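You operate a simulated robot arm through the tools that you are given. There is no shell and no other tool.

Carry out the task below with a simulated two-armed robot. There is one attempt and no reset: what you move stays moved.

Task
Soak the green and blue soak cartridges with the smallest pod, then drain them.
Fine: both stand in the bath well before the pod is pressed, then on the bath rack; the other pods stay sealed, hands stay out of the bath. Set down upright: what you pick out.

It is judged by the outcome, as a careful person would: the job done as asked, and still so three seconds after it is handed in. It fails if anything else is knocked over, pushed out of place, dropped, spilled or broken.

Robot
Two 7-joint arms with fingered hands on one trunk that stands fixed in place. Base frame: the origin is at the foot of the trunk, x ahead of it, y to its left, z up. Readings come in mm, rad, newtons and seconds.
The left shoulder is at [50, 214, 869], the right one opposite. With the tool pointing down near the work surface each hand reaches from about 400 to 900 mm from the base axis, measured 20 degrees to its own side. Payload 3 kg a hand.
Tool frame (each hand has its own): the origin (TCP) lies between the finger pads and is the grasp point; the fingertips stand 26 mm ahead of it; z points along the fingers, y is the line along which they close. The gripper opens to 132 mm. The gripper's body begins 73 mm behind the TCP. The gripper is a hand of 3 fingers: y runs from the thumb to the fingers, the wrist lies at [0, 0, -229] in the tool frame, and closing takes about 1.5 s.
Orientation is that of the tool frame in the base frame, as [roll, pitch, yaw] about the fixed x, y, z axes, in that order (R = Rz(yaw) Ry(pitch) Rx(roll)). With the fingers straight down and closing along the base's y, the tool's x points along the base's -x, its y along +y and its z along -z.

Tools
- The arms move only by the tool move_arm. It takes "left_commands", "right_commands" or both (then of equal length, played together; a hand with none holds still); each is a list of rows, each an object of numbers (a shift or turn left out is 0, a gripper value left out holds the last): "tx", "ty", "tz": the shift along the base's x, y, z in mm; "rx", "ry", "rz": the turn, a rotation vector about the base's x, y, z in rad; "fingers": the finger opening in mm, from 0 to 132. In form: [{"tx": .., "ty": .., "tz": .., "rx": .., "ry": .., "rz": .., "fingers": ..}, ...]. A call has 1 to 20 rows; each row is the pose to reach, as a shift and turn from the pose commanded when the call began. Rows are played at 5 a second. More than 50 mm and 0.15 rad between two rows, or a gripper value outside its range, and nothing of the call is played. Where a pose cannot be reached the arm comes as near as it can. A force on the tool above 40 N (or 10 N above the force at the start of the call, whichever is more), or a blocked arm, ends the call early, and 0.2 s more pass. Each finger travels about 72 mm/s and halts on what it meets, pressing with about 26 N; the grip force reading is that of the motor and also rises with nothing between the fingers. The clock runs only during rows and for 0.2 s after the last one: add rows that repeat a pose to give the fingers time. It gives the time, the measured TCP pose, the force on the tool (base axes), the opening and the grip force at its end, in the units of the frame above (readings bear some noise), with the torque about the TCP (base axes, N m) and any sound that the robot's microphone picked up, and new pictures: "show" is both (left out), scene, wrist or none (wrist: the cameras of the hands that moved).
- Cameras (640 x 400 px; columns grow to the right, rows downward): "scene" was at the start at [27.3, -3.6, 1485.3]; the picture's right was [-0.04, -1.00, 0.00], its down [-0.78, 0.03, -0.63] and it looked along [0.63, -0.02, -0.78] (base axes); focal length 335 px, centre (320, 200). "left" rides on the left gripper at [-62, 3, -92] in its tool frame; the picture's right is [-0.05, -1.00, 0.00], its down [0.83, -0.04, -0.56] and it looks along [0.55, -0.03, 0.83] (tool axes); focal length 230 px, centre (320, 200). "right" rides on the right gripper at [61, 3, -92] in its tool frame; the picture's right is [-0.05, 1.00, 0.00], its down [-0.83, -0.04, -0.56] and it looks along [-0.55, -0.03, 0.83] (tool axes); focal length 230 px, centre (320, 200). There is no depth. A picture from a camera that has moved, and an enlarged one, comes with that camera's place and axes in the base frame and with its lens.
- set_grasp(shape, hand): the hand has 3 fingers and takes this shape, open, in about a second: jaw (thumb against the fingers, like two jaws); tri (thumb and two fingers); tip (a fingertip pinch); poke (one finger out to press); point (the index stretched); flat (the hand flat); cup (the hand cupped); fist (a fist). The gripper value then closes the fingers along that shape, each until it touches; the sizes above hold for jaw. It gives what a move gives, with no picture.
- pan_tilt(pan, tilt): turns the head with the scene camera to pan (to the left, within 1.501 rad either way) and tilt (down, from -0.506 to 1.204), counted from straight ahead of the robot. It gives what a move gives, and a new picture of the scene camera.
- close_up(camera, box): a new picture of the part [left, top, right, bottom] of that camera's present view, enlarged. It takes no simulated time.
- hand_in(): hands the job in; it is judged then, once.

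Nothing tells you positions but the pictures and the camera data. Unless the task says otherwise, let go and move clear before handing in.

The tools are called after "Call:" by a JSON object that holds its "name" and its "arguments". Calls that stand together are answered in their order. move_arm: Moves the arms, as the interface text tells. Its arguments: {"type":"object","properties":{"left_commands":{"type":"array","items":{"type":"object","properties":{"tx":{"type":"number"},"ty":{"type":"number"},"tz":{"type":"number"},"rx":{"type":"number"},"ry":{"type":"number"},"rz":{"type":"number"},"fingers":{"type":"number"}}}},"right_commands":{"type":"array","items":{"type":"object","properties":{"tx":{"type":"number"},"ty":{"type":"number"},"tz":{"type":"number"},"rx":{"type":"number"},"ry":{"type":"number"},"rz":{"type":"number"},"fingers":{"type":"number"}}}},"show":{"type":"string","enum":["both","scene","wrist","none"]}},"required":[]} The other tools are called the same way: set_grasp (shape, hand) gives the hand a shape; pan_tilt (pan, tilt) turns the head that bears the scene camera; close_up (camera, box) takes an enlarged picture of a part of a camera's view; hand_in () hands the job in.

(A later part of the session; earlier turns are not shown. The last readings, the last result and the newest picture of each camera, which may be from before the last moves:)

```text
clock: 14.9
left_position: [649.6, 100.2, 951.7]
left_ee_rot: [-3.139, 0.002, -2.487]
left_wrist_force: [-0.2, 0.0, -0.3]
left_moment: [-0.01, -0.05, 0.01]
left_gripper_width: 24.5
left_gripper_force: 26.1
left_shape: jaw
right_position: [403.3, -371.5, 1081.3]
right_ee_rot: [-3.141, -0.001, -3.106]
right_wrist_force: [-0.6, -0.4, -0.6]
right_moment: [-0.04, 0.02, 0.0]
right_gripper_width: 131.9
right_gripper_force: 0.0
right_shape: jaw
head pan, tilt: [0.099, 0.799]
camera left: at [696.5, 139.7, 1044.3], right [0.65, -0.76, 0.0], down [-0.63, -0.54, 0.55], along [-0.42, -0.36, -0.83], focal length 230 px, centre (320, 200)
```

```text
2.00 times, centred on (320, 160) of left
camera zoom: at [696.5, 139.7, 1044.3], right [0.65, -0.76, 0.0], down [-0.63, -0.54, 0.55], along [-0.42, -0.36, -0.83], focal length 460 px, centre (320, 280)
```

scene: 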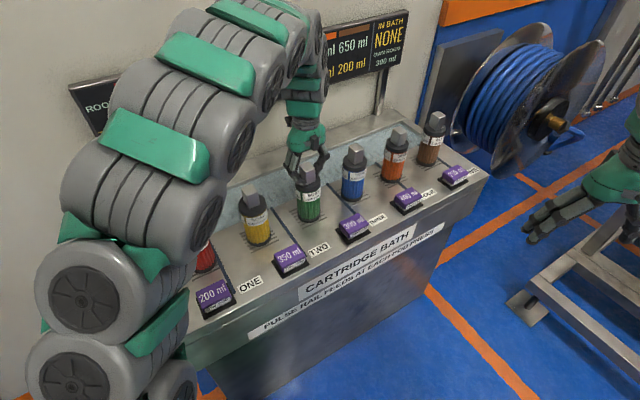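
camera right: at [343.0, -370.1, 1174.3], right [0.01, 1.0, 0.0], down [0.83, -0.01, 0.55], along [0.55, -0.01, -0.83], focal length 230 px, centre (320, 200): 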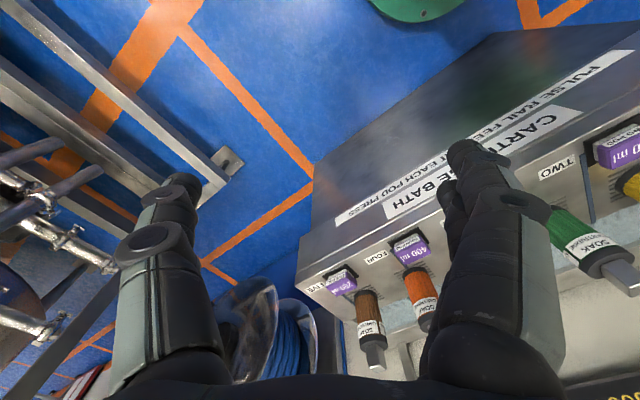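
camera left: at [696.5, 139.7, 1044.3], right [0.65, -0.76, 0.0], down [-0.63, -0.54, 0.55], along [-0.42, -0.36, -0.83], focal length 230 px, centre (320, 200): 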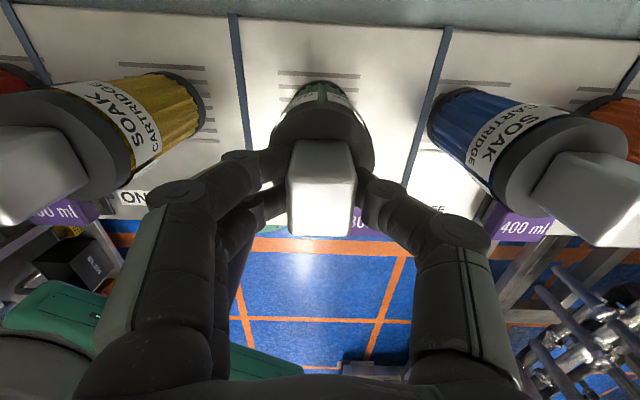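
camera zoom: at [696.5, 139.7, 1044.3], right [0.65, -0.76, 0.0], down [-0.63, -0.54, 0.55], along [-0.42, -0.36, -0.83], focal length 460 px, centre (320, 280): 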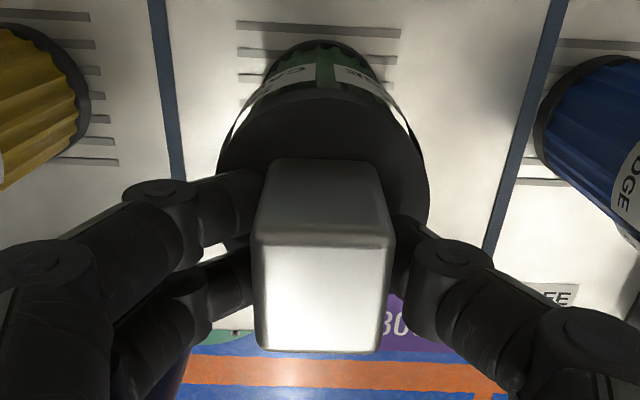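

Now the handle is gripped (24.5 mm, 26 N). I'll lift 50 mm and check.

Call:
{"name": "move_arm", "arguments": {"left_commands": [{"tz": 5}, {"tz": 15}, {"tz": 30}, {"tz": 50}, {"tz": 50}], "show": "both"}}

Call:
{"name": "close_up", "arguments": {"camera": "scene", "box": [250, 80, 370, 220]}}

```text
clock: 16.1
left_position: [649.6, 101.8, 1002.4]
left_ee_rot: [-3.14, 0.001, -2.49]
left_wrist_force: [-0.4, -0.2, -3.4]
left_moment: [0.06, 0.0, -0.02]
left_gripper_width: 24.3
left_gripper_force: 26.1
left_shape: jaw
right_position: [403.5, -371.0, 1081.5]
right_ee_rot: [-3.141, 0.001, -3.105]
right_wrist_force: [-0.6, -0.6, -1.0]
right_moment: [-0.05, -0.03, -0.03]
right_gripper_width: 132.0
right_gripper_force: 0.1
right_shape: jaw
head pan, tilt: [0.099, 0.799]
camera left: at [696.6, 141.5, 1094.9], right [0.65, -0.76, 0.0], down [-0.63, -0.54, 0.55], along [-0.42, -0.36, -0.83], focal length 230 px, centre (320, 200)
```

scene: 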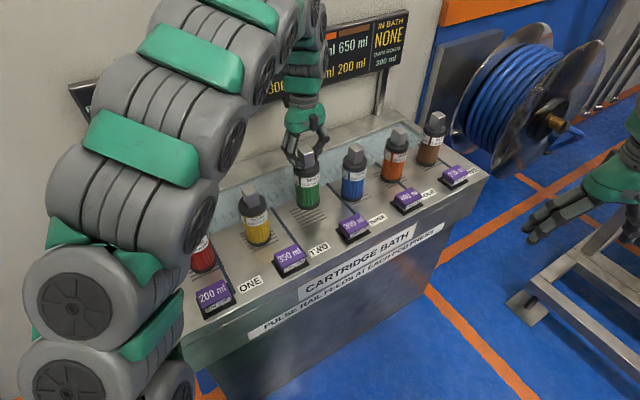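
left: 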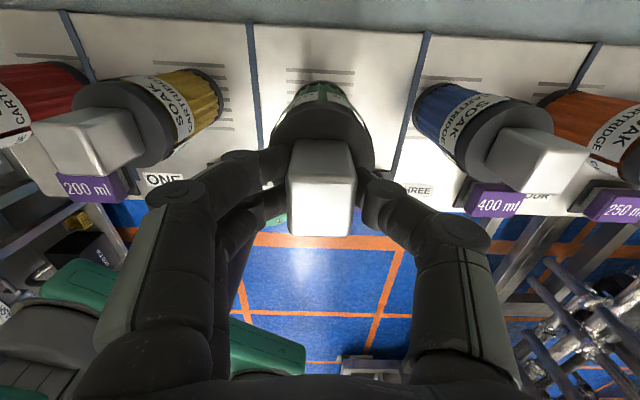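

```text
2.86 times, centred on (310, 150) of scene
camera zoom: at [31.5, 7.4, 1492.3], right [0.1, -1.0, 0.0], down [-0.71, -0.07, -0.7], along [0.69, 0.07, -0.72], focal length 958 px, centre (349, 343)
```

zoom: 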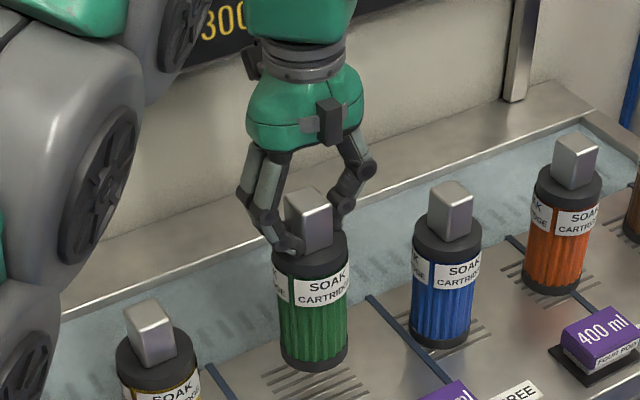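

Green is lifted cleanly. Next I move it back over the well (toward the far side and slightly left).

Call:
{"name": "move_arm", "arguments": {"left_commands": [{"tx": 20, "ty": 36}, {"tx": 38, "ty": 72}, {"tx": 56, "ty": 108}, {"tx": 72, "ty": 144}, {"tx": 72, "ty": 144}], "show": "both"}}

Call:
{"name": "close_up", "arguments": {"camera": "scene", "box": [200, 80, 360, 200]}}

Call:
{"name": "close_up", "arguments": {"camera": "left", "box": [160, 0, 480, 200]}}

```text
clock: 17.3
left_position: [720.7, 243.3, 1003.7]
left_ee_rot: [-3.139, 0.002, -2.488]
left_wrist_force: [-0.8, 0.1, -2.7]
left_moment: [0.02, 0.0, 0.01]
left_gripper_width: 24.1
left_gripper_force: 25.9
left_shape: jaw
right_position: [405.1, -371.8, 1081.6]
right_ee_rot: [-3.141, 0.0, -3.104]
right_wrist_force: [-0.1, 1.1, 0.2]
right_moment: [-0.01, -0.03, 0.04]
right_gripper_width: 132.3
right_gripper_force: 0.1
right_shape: jaw
head pan, tilt: [0.099, 0.799]
camera left: at [768.3, 283.8, 1095.8], right [0.65, -0.76, 0.0], down [-0.64, -0.54, 0.55], along [-0.42, -0.36, -0.83], focal length 230 px, centre (320, 200)
```

scene: 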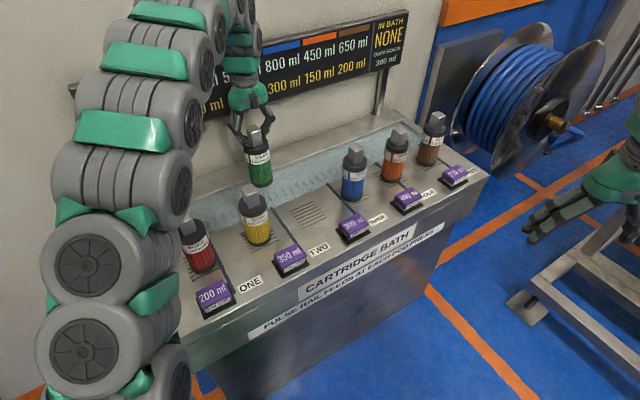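
left: 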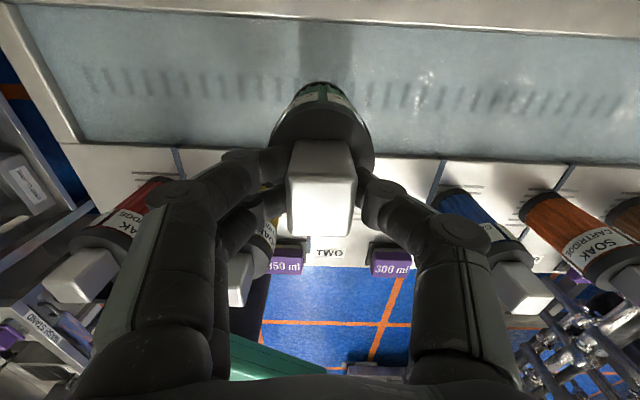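

```text
3.33 times, centred on (280, 140) of scene
camera zoom: at [31.5, 7.4, 1492.3], right [0.1, -1.0, 0.0], down [-0.71, -0.07, -0.7], along [0.69, 0.07, -0.72], focal length 1118 px, centre (453, 400)
```

zoom: 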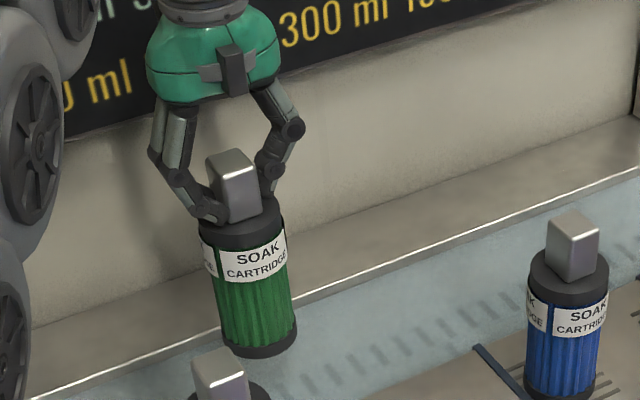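

```text
2.00 times, centred on (320, 100) of left
camera zoom: at [768.3, 283.8, 1095.8], right [0.65, -0.76, 0.0], down [-0.64, -0.54, 0.55], along [-0.42, -0.36, -0.83], focal length 460 px, centre (320, 400)
```

zoom: 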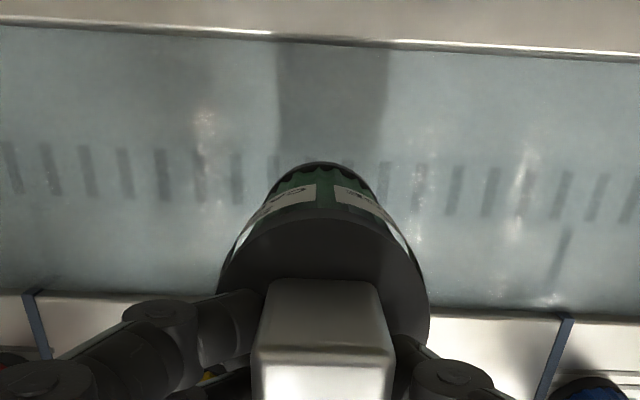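

Green hangs over the well, well clear of its walls. I'll lower it gently, checking the force along the way.

Call:
{"name": "move_arm", "arguments": {"left_commands": [{"tz": -20}, {"tz": -40}, {"tz": -50}, {"tz": -58}, {"tz": -64}, {"tz": -70}, {"tz": -70}], "show": "both"}}

Call:
{"name": "close_up", "arguments": {"camera": "scene", "box": [200, 80, 360, 200]}}

Call:
{"name": "close_up", "arguments": {"camera": "left", "box": [160, 0, 480, 200]}}

```text
clock: 18.9
left_position: [720.9, 244.8, 932.7]
left_ee_rot: [-3.141, 0.001, -2.488]
left_wrist_force: [0.2, 0.7, -2.9]
left_moment: [0.0, 0.03, -0.02]
left_gripper_width: 24.5
left_gripper_force: 26.0
left_shape: jaw
right_position: [403.8, -371.0, 1081.8]
right_ee_rot: [-3.141, -0.001, -3.105]
right_wrist_force: [0.1, 0.8, -0.5]
right_moment: [-0.01, 0.01, 0.01]
right_gripper_width: 131.7
right_gripper_force: 0.1
right_shape: jaw
head pan, tilt: [0.099, 0.799]
camera left: at [768.0, 284.1, 1025.6], right [0.65, -0.76, 0.0], down [-0.63, -0.54, 0.55], along [-0.42, -0.36, -0.83], focal length 230 px, centre (320, 200)
```

scene: 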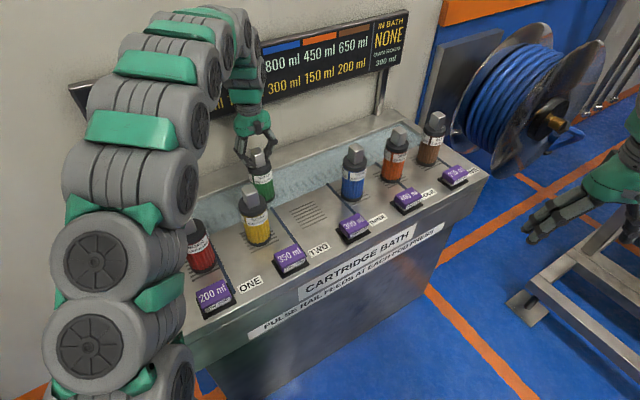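
left: 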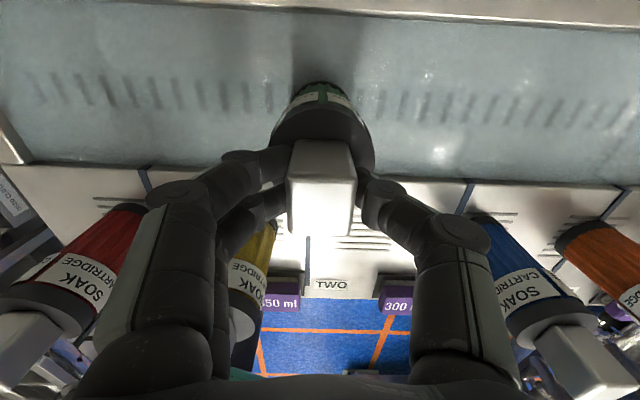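

```text
3.33 times, centred on (280, 140) of scene
camera zoom: at [31.5, 7.4, 1492.3], right [0.1, -1.0, 0.0], down [-0.71, -0.07, -0.7], along [0.69, 0.07, -0.72], focal length 1118 px, centre (453, 400)
```

zoom: 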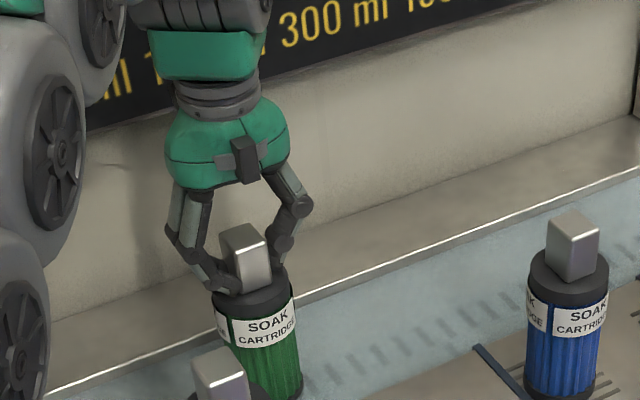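

```text
2.00 times, centred on (320, 100) of left
camera zoom: at [768.0, 284.1, 1025.6], right [0.65, -0.76, 0.0], down [-0.63, -0.54, 0.55], along [-0.42, -0.36, -0.83], focal length 460 px, centre (320, 400)
```

zoom: 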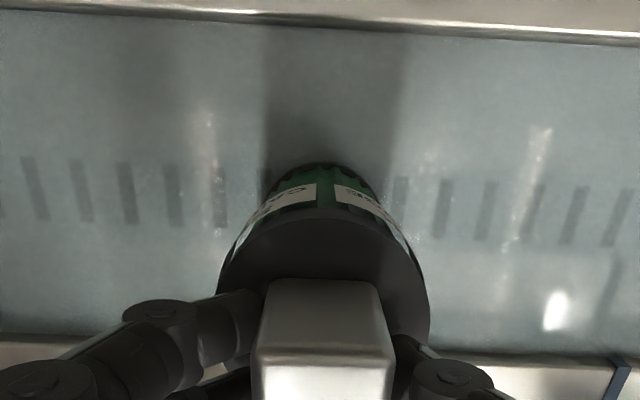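

Still hanging free. I'll keep lowering in small steps until the floor takes the weight.

Call:
{"name": "move_arm", "arguments": {"left_commands": [{"tz": -4}, {"tz": -8}, {"tz": -12}, {"tz": -16}, {"tz": -20}, {"tz": -20}], "show": "wrist"}}

Call:
{"name": "close_up", "arguments": {"camera": "scene", "box": [200, 80, 360, 200]}}

```text
clock: 20.3
left_position: [721.3, 244.6, 912.0]
left_ee_rot: [-3.141, 0.0, -2.488]
left_wrist_force: [-0.1, -0.9, -2.6]
left_moment: [0.02, 0.02, 0.0]
left_gripper_width: 24.1
left_gripper_force: 25.5
left_shape: jaw
right_position: [403.9, -372.1, 1082.3]
right_ee_rot: [-3.141, 0.0, -3.104]
right_wrist_force: [-0.4, -1.0, -0.5]
right_moment: [0.02, 0.01, 0.01]
right_gripper_width: 132.1
right_gripper_force: 0.2
right_shape: jaw
head pan, tilt: [0.099, 0.799]
camera left: at [768.3, 284.9, 1004.5], right [0.65, -0.76, 0.0], down [-0.64, -0.54, 0.55], along [-0.42, -0.36, -0.83], focal length 230 px, centre (320, 200)
```

left: 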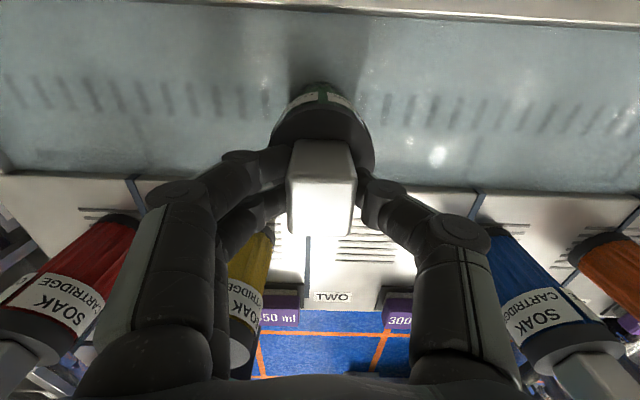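

```text
3.33 times, centred on (280, 140) of scene
camera zoom: at [31.5, 7.4, 1492.3], right [0.1, -1.0, 0.0], down [-0.71, -0.07, -0.7], along [0.69, 0.07, -0.72], focal length 1118 px, centre (453, 400)
```

zoom: 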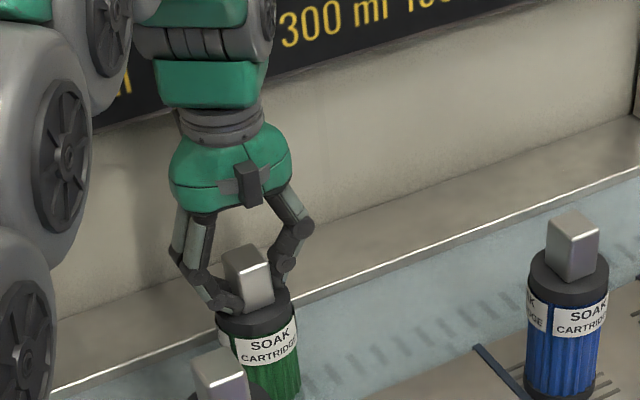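

Now about 40 mm below deck level and still free. Continuing down.

Call:
{"name": "move_arm", "arguments": {"left_commands": [{"tz": -4}, {"tz": -8}, {"tz": -12}, {"tz": -16}, {"tz": -20}, {"tz": -20}], "show": "wrist"}}

Call:
{"name": "close_up", "arguments": {"camera": "scene", "box": [200, 80, 360, 200]}}

```text
clock: 21.0
left_position: [721.9, 243.3, 908.5]
left_ee_rot: [-3.134, 0.008, -2.491]
left_wrist_force: [-3.8, -0.6, 20.2]
left_moment: [0.04, 0.09, 0.01]
left_gripper_width: 27.5
left_gripper_force: 25.9
left_shape: jaw
right_position: [403.4, -371.9, 1083.3]
right_ee_rot: [3.14, 0.0, -3.105]
right_wrist_force: [-0.2, 0.3, 0.6]
right_moment: [-0.03, 0.0, -0.01]
right_gripper_width: 131.8
right_gripper_force: 0.1
right_shape: jaw
head pan, tilt: [0.099, 0.799]
stopped in row 3 (left hand): the force on the tool passed its limit at 44 N (the readings are from after the stop); the commanded pose is now the measured one
camera left: at [769.1, 284.4, 1002.3], right [0.65, -0.76, 0.01], down [-0.64, -0.54, 0.55], along [-0.41, -0.36, -0.84], focal length 230 px, centre (320, 200)
```

left: 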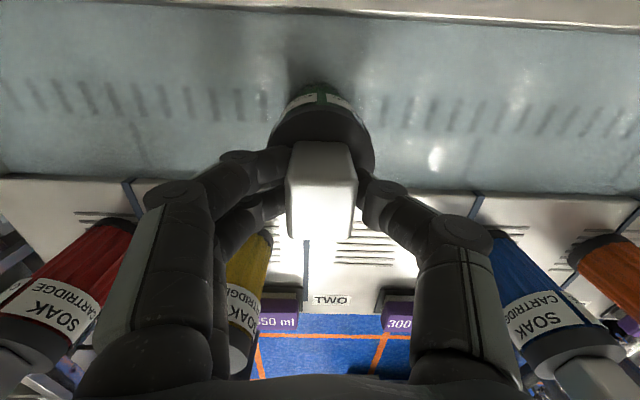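

```text
3.33 times, centred on (280, 140) of scene
camera zoom: at [31.2, 7.3, 1492.3], right [0.1, -0.99, 0.0], down [-0.71, -0.07, -0.7], along [0.69, 0.07, -0.72], focal length 1118 px, centre (453, 400)
```

zoom: 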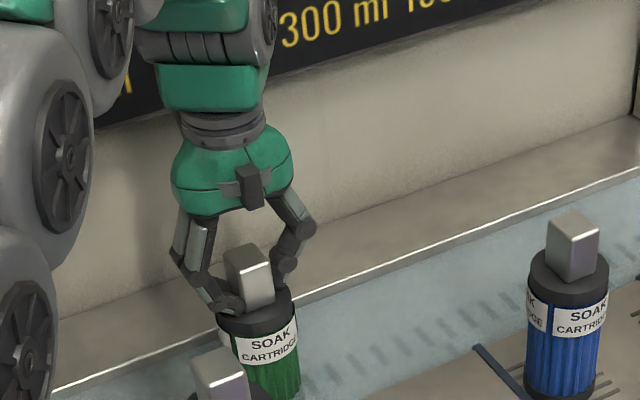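

The floor is reached at about 42 mm depth. I'll ease off the load slightly, then release and rise.

Call:
{"name": "move_arm", "arguments": {"left_commands": [{"tz": 1.5}, {"tz": 2.5}, {"tz": 2.5}], "show": "none"}}

```text
clock: 21.8
left_position: [721.7, 243.8, 910.6]
left_ee_rot: [-3.137, 0.006, -2.488]
left_wrist_force: [0.3, 0.5, 1.8]
left_moment: [0.03, 0.02, 0.01]
left_gripper_width: 26.5
left_gripper_force: 26.2
left_shape: jaw
right_position: [403.7, -372.5, 1081.6]
right_ee_rot: [3.141, 0.0, -3.104]
right_wrist_force: [-0.6, 0.2, -0.3]
right_moment: [0.02, -0.02, -0.01]
right_gripper_width: 131.6
right_gripper_force: 0.0
right_shape: jaw
head pan, tilt: [0.099, 0.799]
```

The load is about zero, so it is resting on the floor. Releasing and rising.

Call:
{"name": "move_arm", "arguments": {"left_commands": [{"fingers": 45}, {"fingers": 70}, {"fingers": 85}, {"fingers": 85}, {"fingers": 85, "tz": 20}, {"fingers": 85, "tz": 50}, {"fingers": 85, "tz": 90}, {"fingers": 85, "tz": 130}, {"fingers": 132, "tz": 150}, {"fingers": 132, "tz": 150}], "show": "both"}}

Call:
{"name": "close_up", "arguments": {"camera": "scene", "box": [200, 80, 360, 200]}}

Call:
{"name": "close_up", "arguments": {"camera": "scene", "box": [220, 0, 420, 130]}}

Call:
{"name": "close_up", "arguments": {"camera": "left", "box": [160, 0, 480, 200]}}

```text
clock: 24.0
left_position: [721.6, 244.2, 1061.1]
left_ee_rot: [-3.137, 0.005, -2.49]
left_wrist_force: [0.1, 0.2, 0.0]
left_moment: [-0.01, 0.03, -0.01]
left_gripper_width: 132.1
left_gripper_force: 0.1
left_shape: jaw
right_position: [403.6, -371.3, 1082.2]
right_ee_rot: [-3.141, 0.001, -3.106]
right_wrist_force: [-0.1, 0.3, -0.1]
right_moment: [0.02, 0.02, -0.02]
right_gripper_width: 132.0
right_gripper_force: 0.0
right_shape: jaw
head pan, tilt: [0.099, 0.799]
camera left: at [768.0, 284.5, 1154.0], right [0.65, -0.76, 0.0], down [-0.64, -0.54, 0.55], along [-0.42, -0.36, -0.83], focal length 230 px, centre (320, 200)
```

scene: 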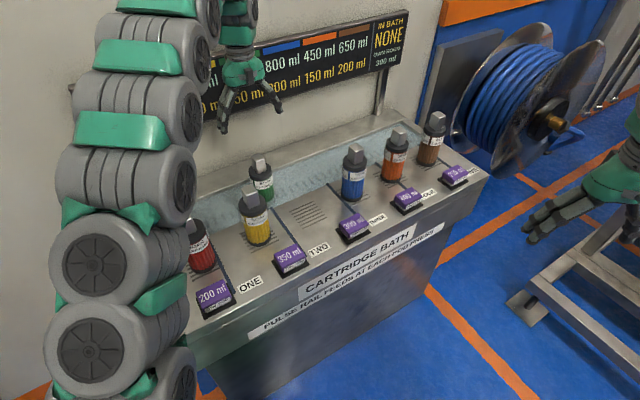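
left: 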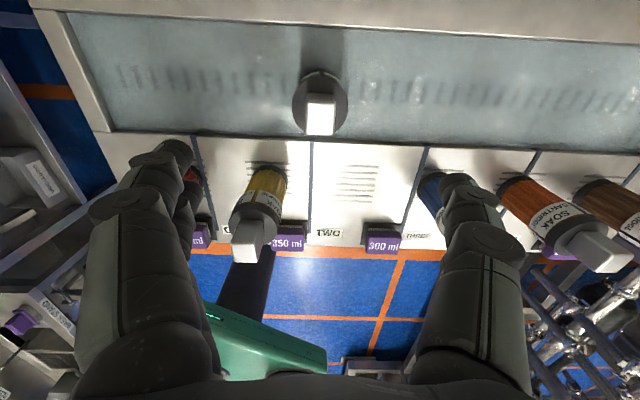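

```text
3.33 times, centred on (280, 140) of scene
camera zoom: at [31.5, 7.4, 1492.3], right [0.1, -1.0, 0.0], down [-0.71, -0.07, -0.7], along [0.69, 0.07, -0.72], focal length 1118 px, centre (453, 400)
```

zoom: 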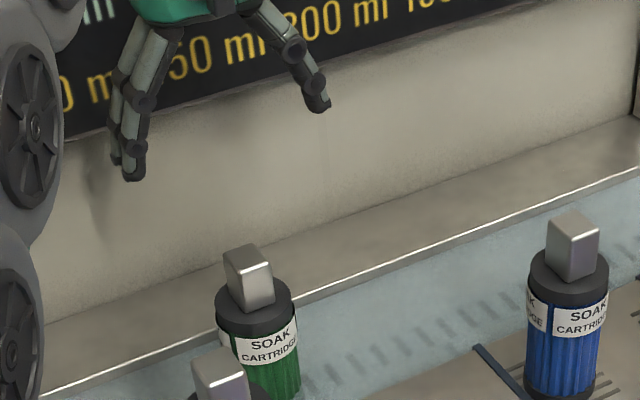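

```text
3.08 times, centred on (320, 65) of scene
camera zoom: at [31.5, 7.4, 1492.3], right [0.1, -1.0, 0.0], down [-0.71, -0.07, -0.7], along [0.69, 0.07, -0.72], focal length 1032 px, centre (320, 615)
```

zoom: 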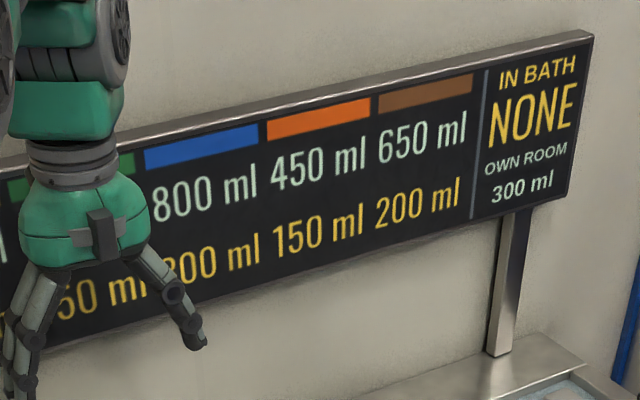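

```text
2.00 times, centred on (320, 100) of left
camera zoom: at [768.0, 284.5, 1154.0], right [0.65, -0.76, 0.0], down [-0.64, -0.54, 0.55], along [-0.42, -0.36, -0.83], focal length 460 px, centre (320, 400)
```

zoom: 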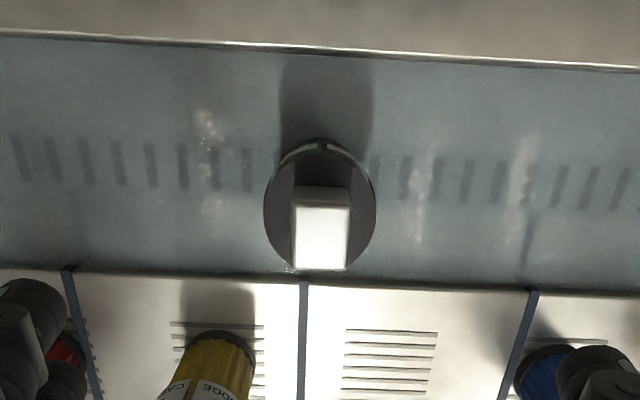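

Green stands upright in the well; the sign still reads "IN BATH NONE" (liquid amount, I take it). Next: the left hand goes over blue, expected near (742,-20).

Call:
{"name": "move_arm", "arguments": {"left_commands": [{"tx": 3, "ty": -44, "tz": 4}, {"tx": 7, "ty": -88, "tz": 8}, {"tx": 10, "ty": -132, "tz": 12}, {"tx": 14, "ty": -176, "tz": 16}, {"tx": 17, "ty": -220, "tz": 18}, {"tx": 21, "ty": -264, "tz": 18}, {"tx": 21, "ty": -264, "tz": 18}], "show": "both"}}

Call:
{"name": "close_up", "arguments": {"camera": "left", "box": [160, 0, 480, 200]}}

Call:
{"name": "close_up", "arguments": {"camera": "scene", "box": [200, 80, 360, 200]}}

```text
clock: 25.6
left_position: [730.3, -14.9, 1065.3]
left_ee_rot: [-3.139, 0.007, -2.488]
left_wrist_force: [-0.3, 0.6, 1.1]
left_moment: [0.02, -0.01, -0.01]
left_gripper_width: 132.2
left_gripper_force: 0.0
left_shape: jaw
left hand out of reach, approached as far as the arm can: row 6, 7
right_position: [404.7, -371.0, 1082.1]
right_ee_rot: [3.141, 0.001, -3.105]
right_wrist_force: [0.2, -0.4, 0.5]
right_moment: [0.0, -0.02, 0.01]
right_gripper_width: 131.7
right_gripper_force: 0.1
right_shape: jaw
head pan, tilt: [0.099, 0.799]
camera left: at [777.7, 26.2, 1158.1], right [0.65, -0.76, 0.0], down [-0.64, -0.54, 0.55], along [-0.42, -0.36, -0.83], focal length 230 px, centre (320, 200)
```

scene: 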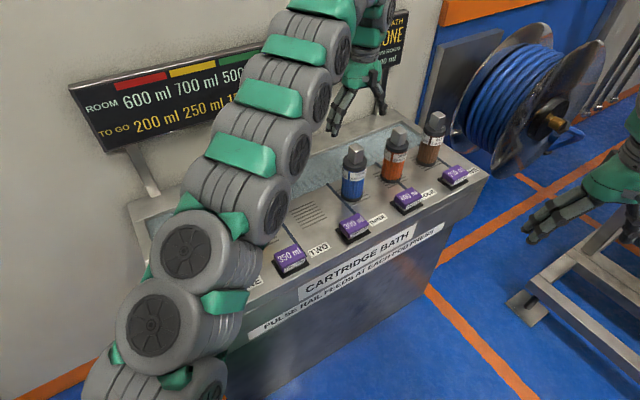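
left: 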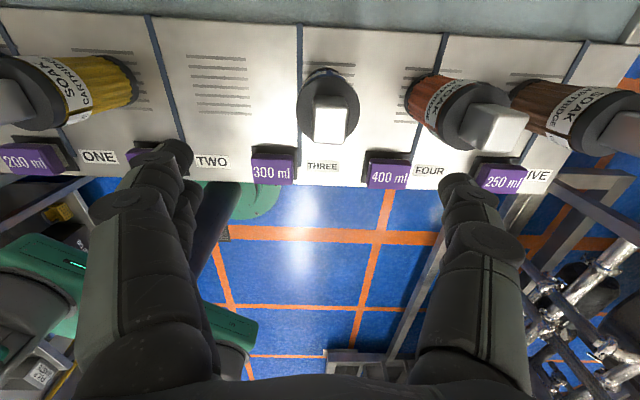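

```text
2.00 times, centred on (320, 100) of left
camera zoom: at [777.7, 26.2, 1158.1], right [0.65, -0.76, 0.0], down [-0.64, -0.54, 0.55], along [-0.42, -0.36, -0.83], focal length 460 px, centre (320, 400)
```

zoom: 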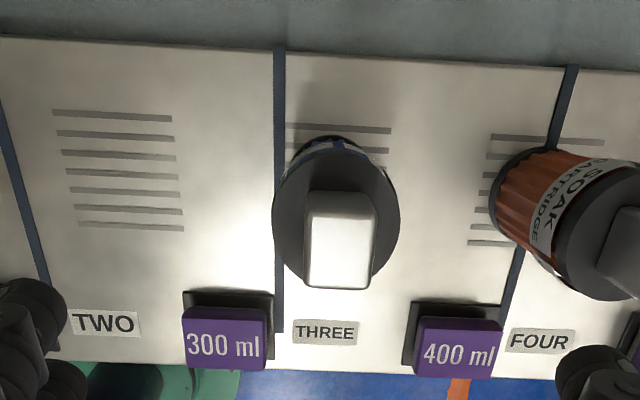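

```text
3.33 times, centred on (280, 140) of scene
camera zoom: at [31.5, 7.4, 1492.3], right [0.1, -1.0, 0.0], down [-0.71, -0.07, -0.7], along [0.69, 0.07, -0.72], focal length 1118 px, centre (453, 400)
```

zoom: 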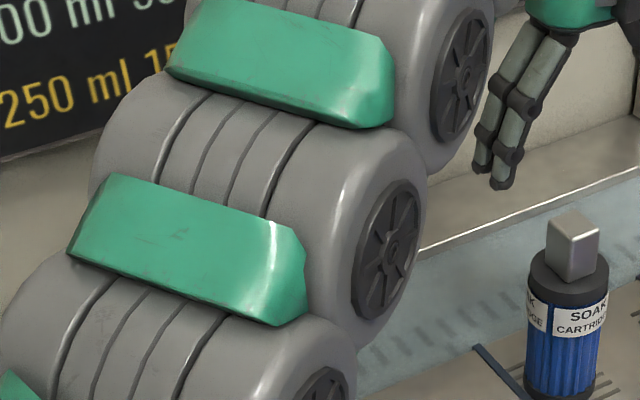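

Blue's handle is near (739,-17); the arm was at its reach limit at this height, so I'll descend, which brings it into reach.

Call:
{"name": "move_arm", "arguments": {"left_commands": [{"tz": -35}, {"tz": -65}, {"tz": -65}], "show": "both"}}

Call:
{"name": "close_up", "arguments": {"camera": "left", "box": [160, 20, 480, 220]}}

```text
clock: 26.4
left_position: [732.5, -15.2, 1001.4]
left_ee_rot: [-3.137, 0.006, -2.489]
left_wrist_force: [-0.5, -0.3, -0.3]
left_moment: [0.0, -0.02, 0.04]
left_gripper_width: 132.0
left_gripper_force: 0.0
left_shape: jaw
right_position: [403.7, -371.4, 1082.1]
right_ee_rot: [3.141, 0.0, -3.104]
right_wrist_force: [-0.4, 0.4, 0.7]
right_moment: [0.01, -0.01, -0.01]
right_gripper_width: 131.9
right_gripper_force: 0.1
right_shape: jaw
head pan, tilt: [0.099, 0.799]
camera left: at [778.9, 25.0, 1093.3], right [0.65, -0.76, 0.01], down [-0.64, -0.54, 0.55], along [-0.42, -0.36, -0.83], focal length 230 px, centre (320, 200)
```

scene: 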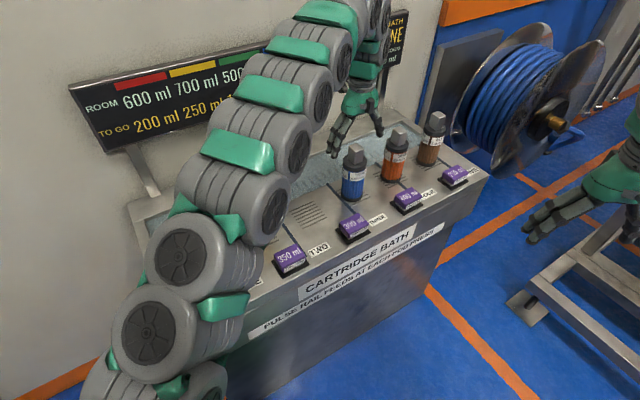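
left: 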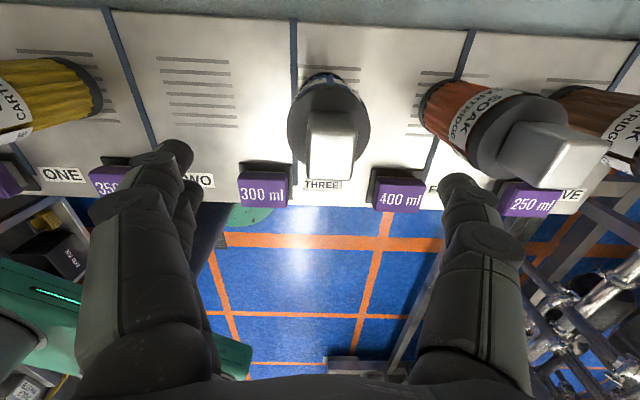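

```text
2.00 times, centred on (320, 120) of left
camera zoom: at [778.9, 25.0, 1093.3], right [0.65, -0.76, 0.01], down [-0.64, -0.54, 0.55], along [-0.42, -0.36, -0.83], focal length 460 px, centre (320, 360)
```

zoom: 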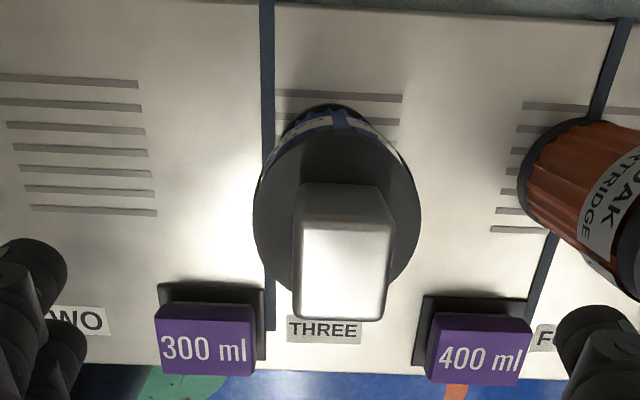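

Offset is about (+8,-2) mm. I'll correct, descend to the same grip height as before and close.

Call:
{"name": "move_arm", "arguments": {"left_commands": [{"tx": 8, "ty": -2, "tz": -10}, {"tx": 8, "ty": -2, "tz": -30}, {"tx": 8, "ty": -2, "tz": -48}, {"tx": 8, "ty": -2, "tz": -48}, {"tx": 8, "ty": -2, "tz": -48, "fingers": 70}, {"tx": 8, "ty": -2, "tz": -48, "fingers": 70}, {"tx": 8, "ty": -2, "tz": -48, "fingers": 70}], "show": "both"}}

Call:
{"name": "close_up", "arguments": {"camera": "left", "box": [160, 60, 480, 260]}}

Call:
{"name": "close_up", "arguments": {"camera": "scene", "box": [290, 80, 420, 220]}}

```text
clock: 28.0
left_position: [741.7, -16.3, 952.8]
left_ee_rot: [-3.137, 0.008, -2.49]
left_wrist_force: [0.4, 0.0, -1.0]
left_moment: [0.02, 0.02, 0.03]
left_gripper_width: 70.8
left_gripper_force: 0.1
left_shape: jaw
right_position: [404.8, -371.6, 1082.5]
right_ee_rot: [3.141, 0.0, -3.104]
right_wrist_force: [-0.7, 0.6, 0.3]
right_moment: [0.01, 0.0, -0.02]
right_gripper_width: 132.0
right_gripper_force: 0.0
right_shape: jaw
head pan, tilt: [0.099, 0.799]
camera left: at [788.2, 23.9, 1045.6], right [0.65, -0.76, 0.01], down [-0.64, -0.54, 0.55], along [-0.42, -0.36, -0.83], focal length 230 px, centre (320, 200)
```

scene: 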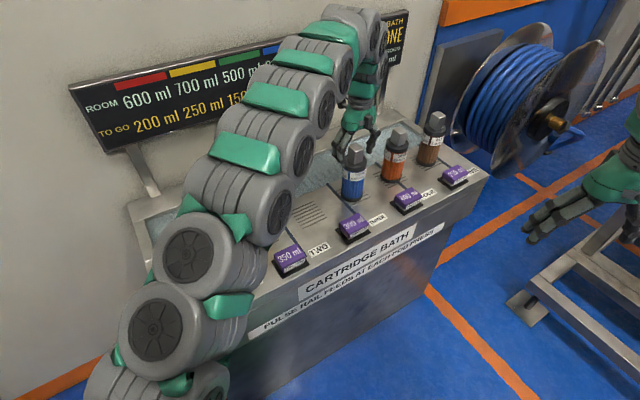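
left: 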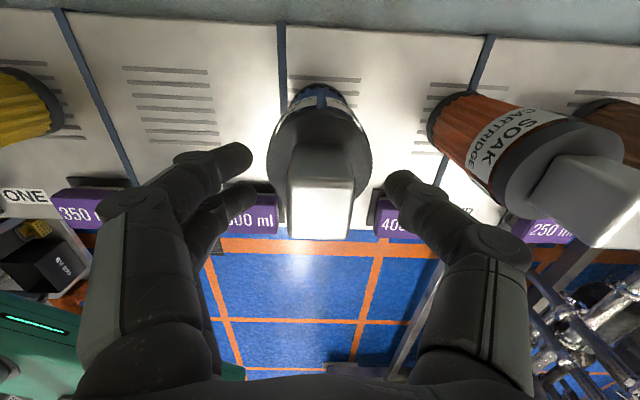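

```text
2.00 times, centred on (320, 160) of left
camera zoom: at [788.2, 23.9, 1045.6], right [0.65, -0.76, 0.01], down [-0.64, -0.54, 0.55], along [-0.42, -0.36, -0.83], focal length 460 px, centre (320, 280)
```

zoom: 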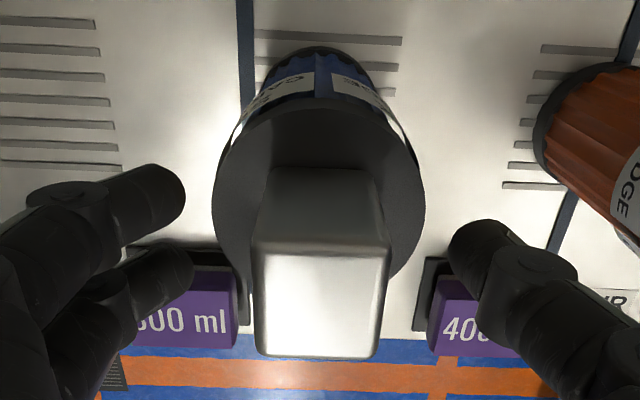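

```text
2.86 times, centred on (355, 150) of scene
camera zoom: at [31.5, 7.4, 1492.3], right [0.1, -1.0, 0.0], down [-0.71, -0.07, -0.7], along [0.69, 0.07, -0.72], focal length 958 px, centre (220, 343)
```

zoom: 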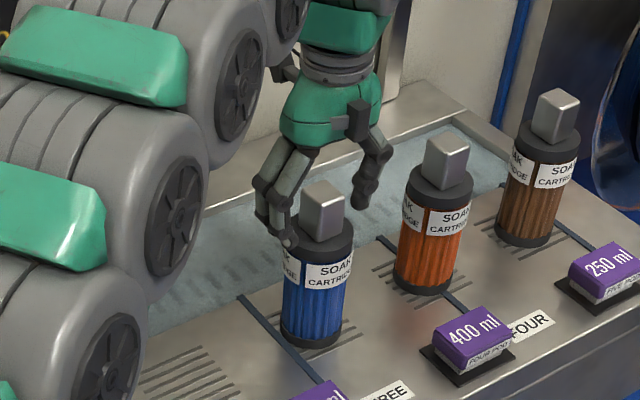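

Centred just as green was. Closing on blue's handle.

Call:
{"name": "move_arm", "arguments": {"left_commands": [{"fingers": 10}, {"fingers": 10}, {"fingers": 10}, {"fingers": 10}, {"fingers": 10}, {"fingers": 10}, {"fingers": 10}], "show": "wrist"}}

```text
clock: 29.6
left_position: [741.4, -16.7, 953.5]
left_ee_rot: [-3.136, 0.007, -2.489]
left_wrist_force: [-0.4, -0.4, -0.2]
left_moment: [0.0, 0.0, -0.01]
left_gripper_width: 24.3
left_gripper_force: 25.9
left_shape: jaw
right_position: [404.1, -371.7, 1081.8]
right_ee_rot: [3.141, 0.001, -3.105]
right_wrist_force: [0.0, -0.7, -0.3]
right_moment: [0.05, 0.03, 0.02]
right_gripper_width: 131.9
right_gripper_force: 0.0
right_shape: jaw
head pan, tilt: [0.099, 0.799]
camera left: at [788.2, 23.9, 1045.5], right [0.65, -0.76, 0.01], down [-0.64, -0.54, 0.55], along [-0.42, -0.36, -0.83], focal length 230 px, centre (320, 200)
```

left: 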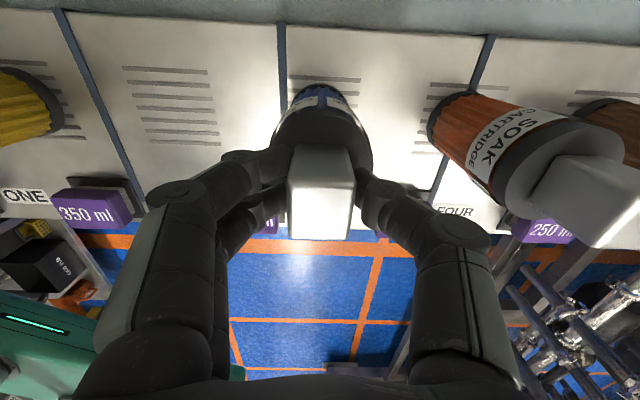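

Blue is gripped (24.3 mm, 26 N). I'll lift 35 mm and carry it back over the well, next to green but well apart.

Call:
{"name": "move_arm", "arguments": {"left_commands": [{"tz": 5}, {"tz": 15}, {"tz": 35}, {"tx": 11, "ty": 36, "tz": 35}, {"tx": 22, "ty": 72, "tz": 35}, {"tx": 33, "ty": 108, "tz": 35}, {"tx": 44, "ty": 144, "tz": 35}, {"tx": 44, "ty": 144, "tz": 35}], "show": "both"}}

Call:
{"name": "close_up", "arguments": {"camera": "left", "box": [80, 0, 560, 300]}}

Call:
{"name": "close_up", "arguments": {"camera": "scene", "box": [240, 80, 400, 200]}}

```text
clock: 31.4
left_position: [783.6, 131.1, 989.3]
left_ee_rot: [-3.138, 0.006, -2.489]
left_wrist_force: [-0.1, -0.4, -2.6]
left_moment: [-0.03, 0.02, 0.02]
left_gripper_width: 24.2
left_gripper_force: 26.3
left_shape: jaw
right_position: [404.8, -371.8, 1082.2]
right_ee_rot: [3.141, -0.002, -3.105]
right_wrist_force: [-0.4, -0.1, -0.7]
right_moment: [0.0, -0.01, -0.03]
right_gripper_width: 131.5
right_gripper_force: 0.0
right_shape: jaw
head pan, tilt: [0.099, 0.799]
camera left: at [830.0, 170.8, 1081.5], right [0.65, -0.76, 0.01], down [-0.64, -0.54, 0.55], along [-0.42, -0.36, -0.84], focal length 230 px, centre (320, 200)
```

scene: 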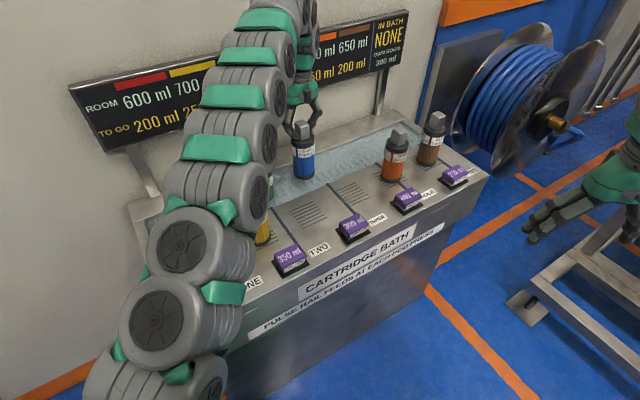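
left: 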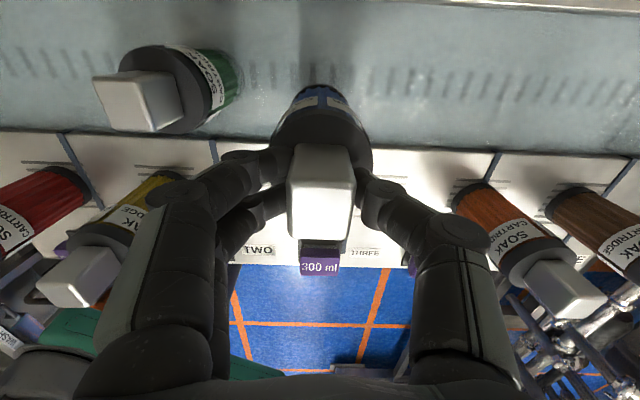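

```text
1.33 times, centred on (320, 150) of left
camera zoom: at [830.0, 170.8, 1081.5], right [0.65, -0.76, 0.01], down [-0.64, -0.54, 0.55], along [-0.42, -0.36, -0.84], focal length 307 px, centre (320, 267)
```

zoom: 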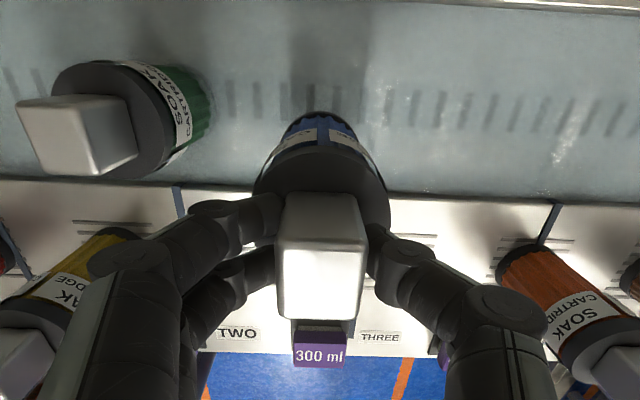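

```text
3.33 times, centred on (320, 140) of scene
camera zoom: at [31.5, 7.4, 1492.3], right [0.1, -1.0, 0.0], down [-0.71, -0.07, -0.7], along [0.69, 0.07, -0.72], focal length 1118 px, centre (320, 400)
```

zoom: 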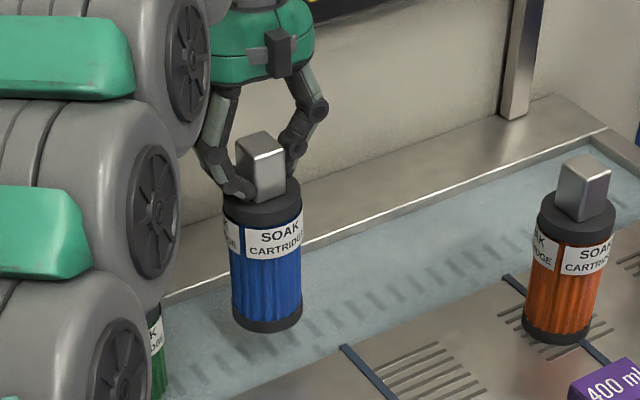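

Blue is over the well, 130 mm from green. Lowering it: fast to near the floor, then gently.

Call:
{"name": "move_arm", "arguments": {"left_commands": [{"tz": -10}, {"tx": 4, "ty": 3, "tz": -25}, {"tx": 6, "ty": 5, "tz": -40}, {"tx": 6, "ty": 5, "tz": -52}, {"tx": 6, "ty": 5, "tz": -62}, {"tx": 6, "ty": 5, "tz": -70}, {"tx": 6, "ty": 5, "tz": -74}, {"tx": 6, "ty": 5, "tz": -74}], "show": "wrist"}}

Call:
{"name": "close_up", "arguments": {"camera": "scene", "box": [240, 80, 400, 200]}}

```text
clock: 33.2
left_position: [788.9, 133.8, 912.9]
left_ee_rot: [-3.136, 0.006, -2.49]
left_wrist_force: [0.5, 0.2, -3.8]
left_moment: [-0.03, 0.02, 0.03]
left_gripper_width: 24.3
left_gripper_force: 25.7
left_shape: jaw
right_position: [404.4, -371.0, 1081.9]
right_ee_rot: [3.141, 0.0, -3.104]
right_wrist_force: [0.3, 0.3, 0.1]
right_moment: [0.0, 0.03, -0.01]
right_gripper_width: 132.1
right_gripper_force: 0.0
right_shape: jaw
head pan, tilt: [0.099, 0.799]
camera left: at [835.4, 173.2, 1005.7], right [0.65, -0.76, 0.01], down [-0.64, -0.54, 0.55], along [-0.42, -0.36, -0.83], focal length 230 px, centre (320, 200)
```

left: 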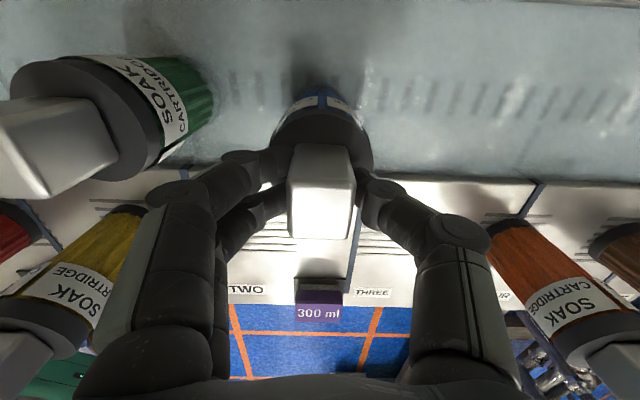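

```text
3.33 times, centred on (320, 140) of scene
camera zoom: at [31.5, 7.4, 1492.3], right [0.1, -1.0, 0.0], down [-0.71, -0.07, -0.7], along [0.69, 0.07, -0.72], focal length 1118 px, centre (320, 400)
```

zoom: 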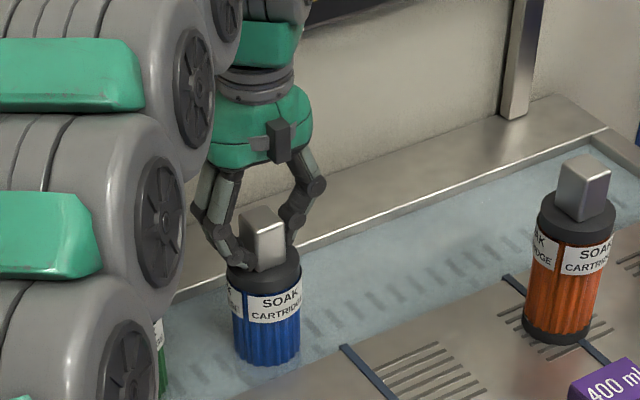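

Nearly at the floor. A couple of millimetres more.

Call:
{"name": "move_arm", "arguments": {"left_commands": [{"tz": -1}, {"tz": -2}, {"tz": -2}], "show": "none"}}

```text
clock: 34.0
left_position: [789.7, 133.2, 912.1]
left_ee_rot: [-3.132, 0.007, -2.488]
left_wrist_force: [0.4, 0.4, 11.2]
left_moment: [0.05, 0.06, -0.02]
left_gripper_width: 25.0
left_gripper_force: 26.2
left_shape: jaw
right_position: [403.3, -369.8, 1081.2]
right_ee_rot: [-3.14, -0.001, -3.104]
right_wrist_force: [-0.5, 0.3, 0.6]
right_moment: [-0.04, 0.02, 0.01]
right_gripper_width: 131.9
right_gripper_force: 0.1
right_shape: jaw
head pan, tilt: [0.099, 0.799]
```

Floor contact. I'll ease off, release, and rise.

Call:
{"name": "move_arm", "arguments": {"left_commands": [{"tz": 0.8}, {"tz": 0.8, "fingers": 45}, {"tz": 0.8, "fingers": 70}, {"tz": 0.8, "fingers": 85}, {"tz": 0.8, "fingers": 85}, {"tz": 20, "fingers": 85}, {"tz": 50, "fingers": 85}, {"tz": 90, "fingers": 85}, {"tx": -20, "tz": 110, "fingers": 85}, {"tx": -50, "tz": 140, "fingers": 85}, {"tx": -90, "tz": 160, "fingers": 85}, {"tx": -130, "tz": 180, "fingers": 85}, {"tx": -130, "tz": 180, "fingers": 85}], "show": "both"}}

Call:
{"name": "close_up", "arguments": {"camera": "scene", "box": [220, 80, 400, 200]}}

```text
clock: 36.8
left_position: [663.1, 133.0, 1089.9]
left_ee_rot: [-3.136, 0.005, -2.489]
left_wrist_force: [-1.2, -0.1, 0.7]
left_moment: [0.01, -0.03, 0.0]
left_gripper_width: 84.6
left_gripper_force: 0.2
left_shape: jaw
right_position: [403.1, -371.6, 1082.8]
right_ee_rot: [3.141, 0.0, -3.106]
right_wrist_force: [-1.1, 0.4, 0.5]
right_moment: [0.02, -0.01, 0.02]
right_gripper_width: 132.0
right_gripper_force: 0.1
right_shape: jaw
head pan, tilt: [0.099, 0.799]
camera left: at [709.1, 173.5, 1181.9], right [0.65, -0.76, 0.01], down [-0.64, -0.54, 0.55], along [-0.42, -0.36, -0.83], focal length 230 px, centre (320, 200)
```

scene: 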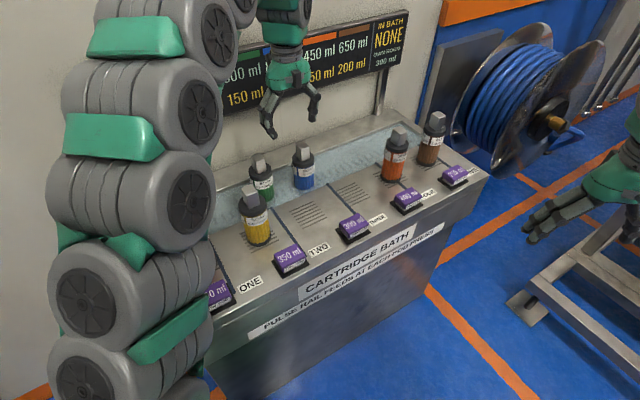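
left: 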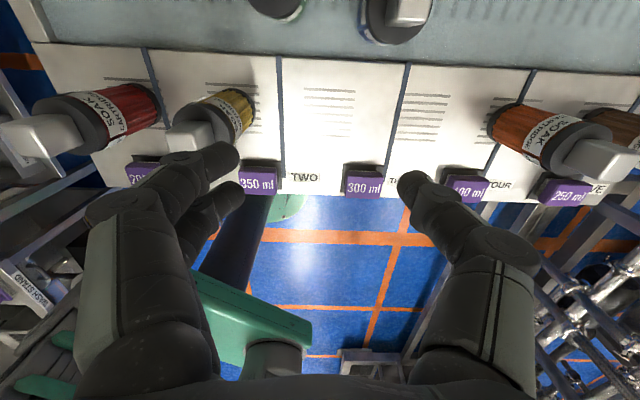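

```text
3.33 times, centred on (310, 140) of scene
camera zoom: at [31.4, 7.4, 1492.3], right [0.1, -1.0, 0.0], down [-0.71, -0.07, -0.7], along [0.69, 0.07, -0.72], focal length 1118 px, centre (353, 400)
```

zoom: 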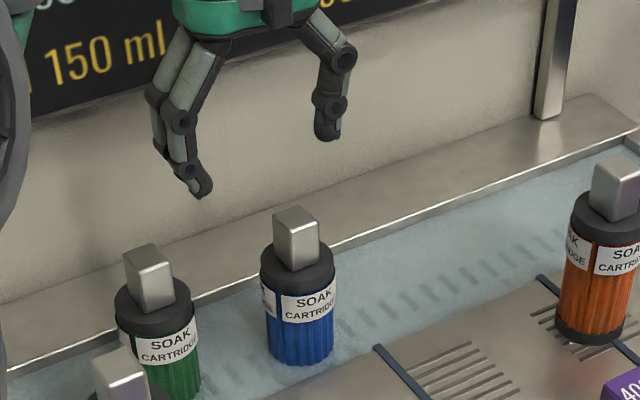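

Both stand upright in the well. Checking the sign for any change before pressing anything.

Call:
{"name": "close_up", "arguments": {"camera": "scene", "box": [220, 0, 420, 130]}}

Call:
{"name": "close_up", "arguments": {"camera": "left", "box": [80, 100, 400, 260]}}

```text
3.08 times, centred on (320, 65) of scene
camera zoom: at [31.4, 7.4, 1492.3], right [0.1, -1.0, 0.0], down [-0.71, -0.07, -0.7], along [0.69, 0.07, -0.72], focal length 1032 px, centre (320, 615)
```

zoom: 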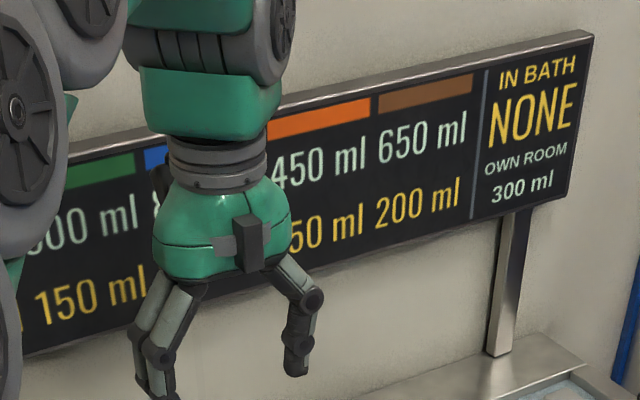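

```text
2.00 times, centred on (240, 180) of left
camera zoom: at [709.1, 173.5, 1181.9], right [0.65, -0.76, 0.01], down [-0.64, -0.54, 0.55], along [-0.42, -0.36, -0.83], focal length 460 px, centre (480, 240)
```

zoom: 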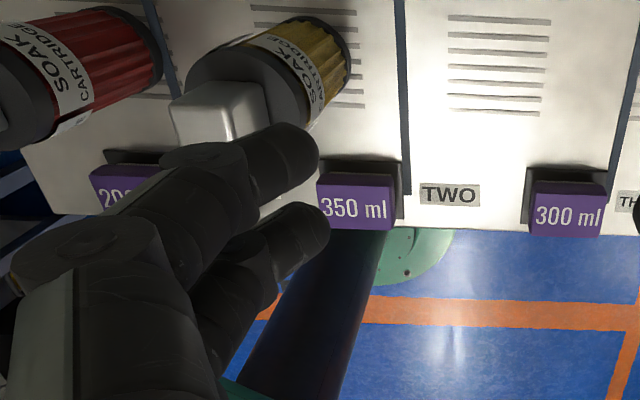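

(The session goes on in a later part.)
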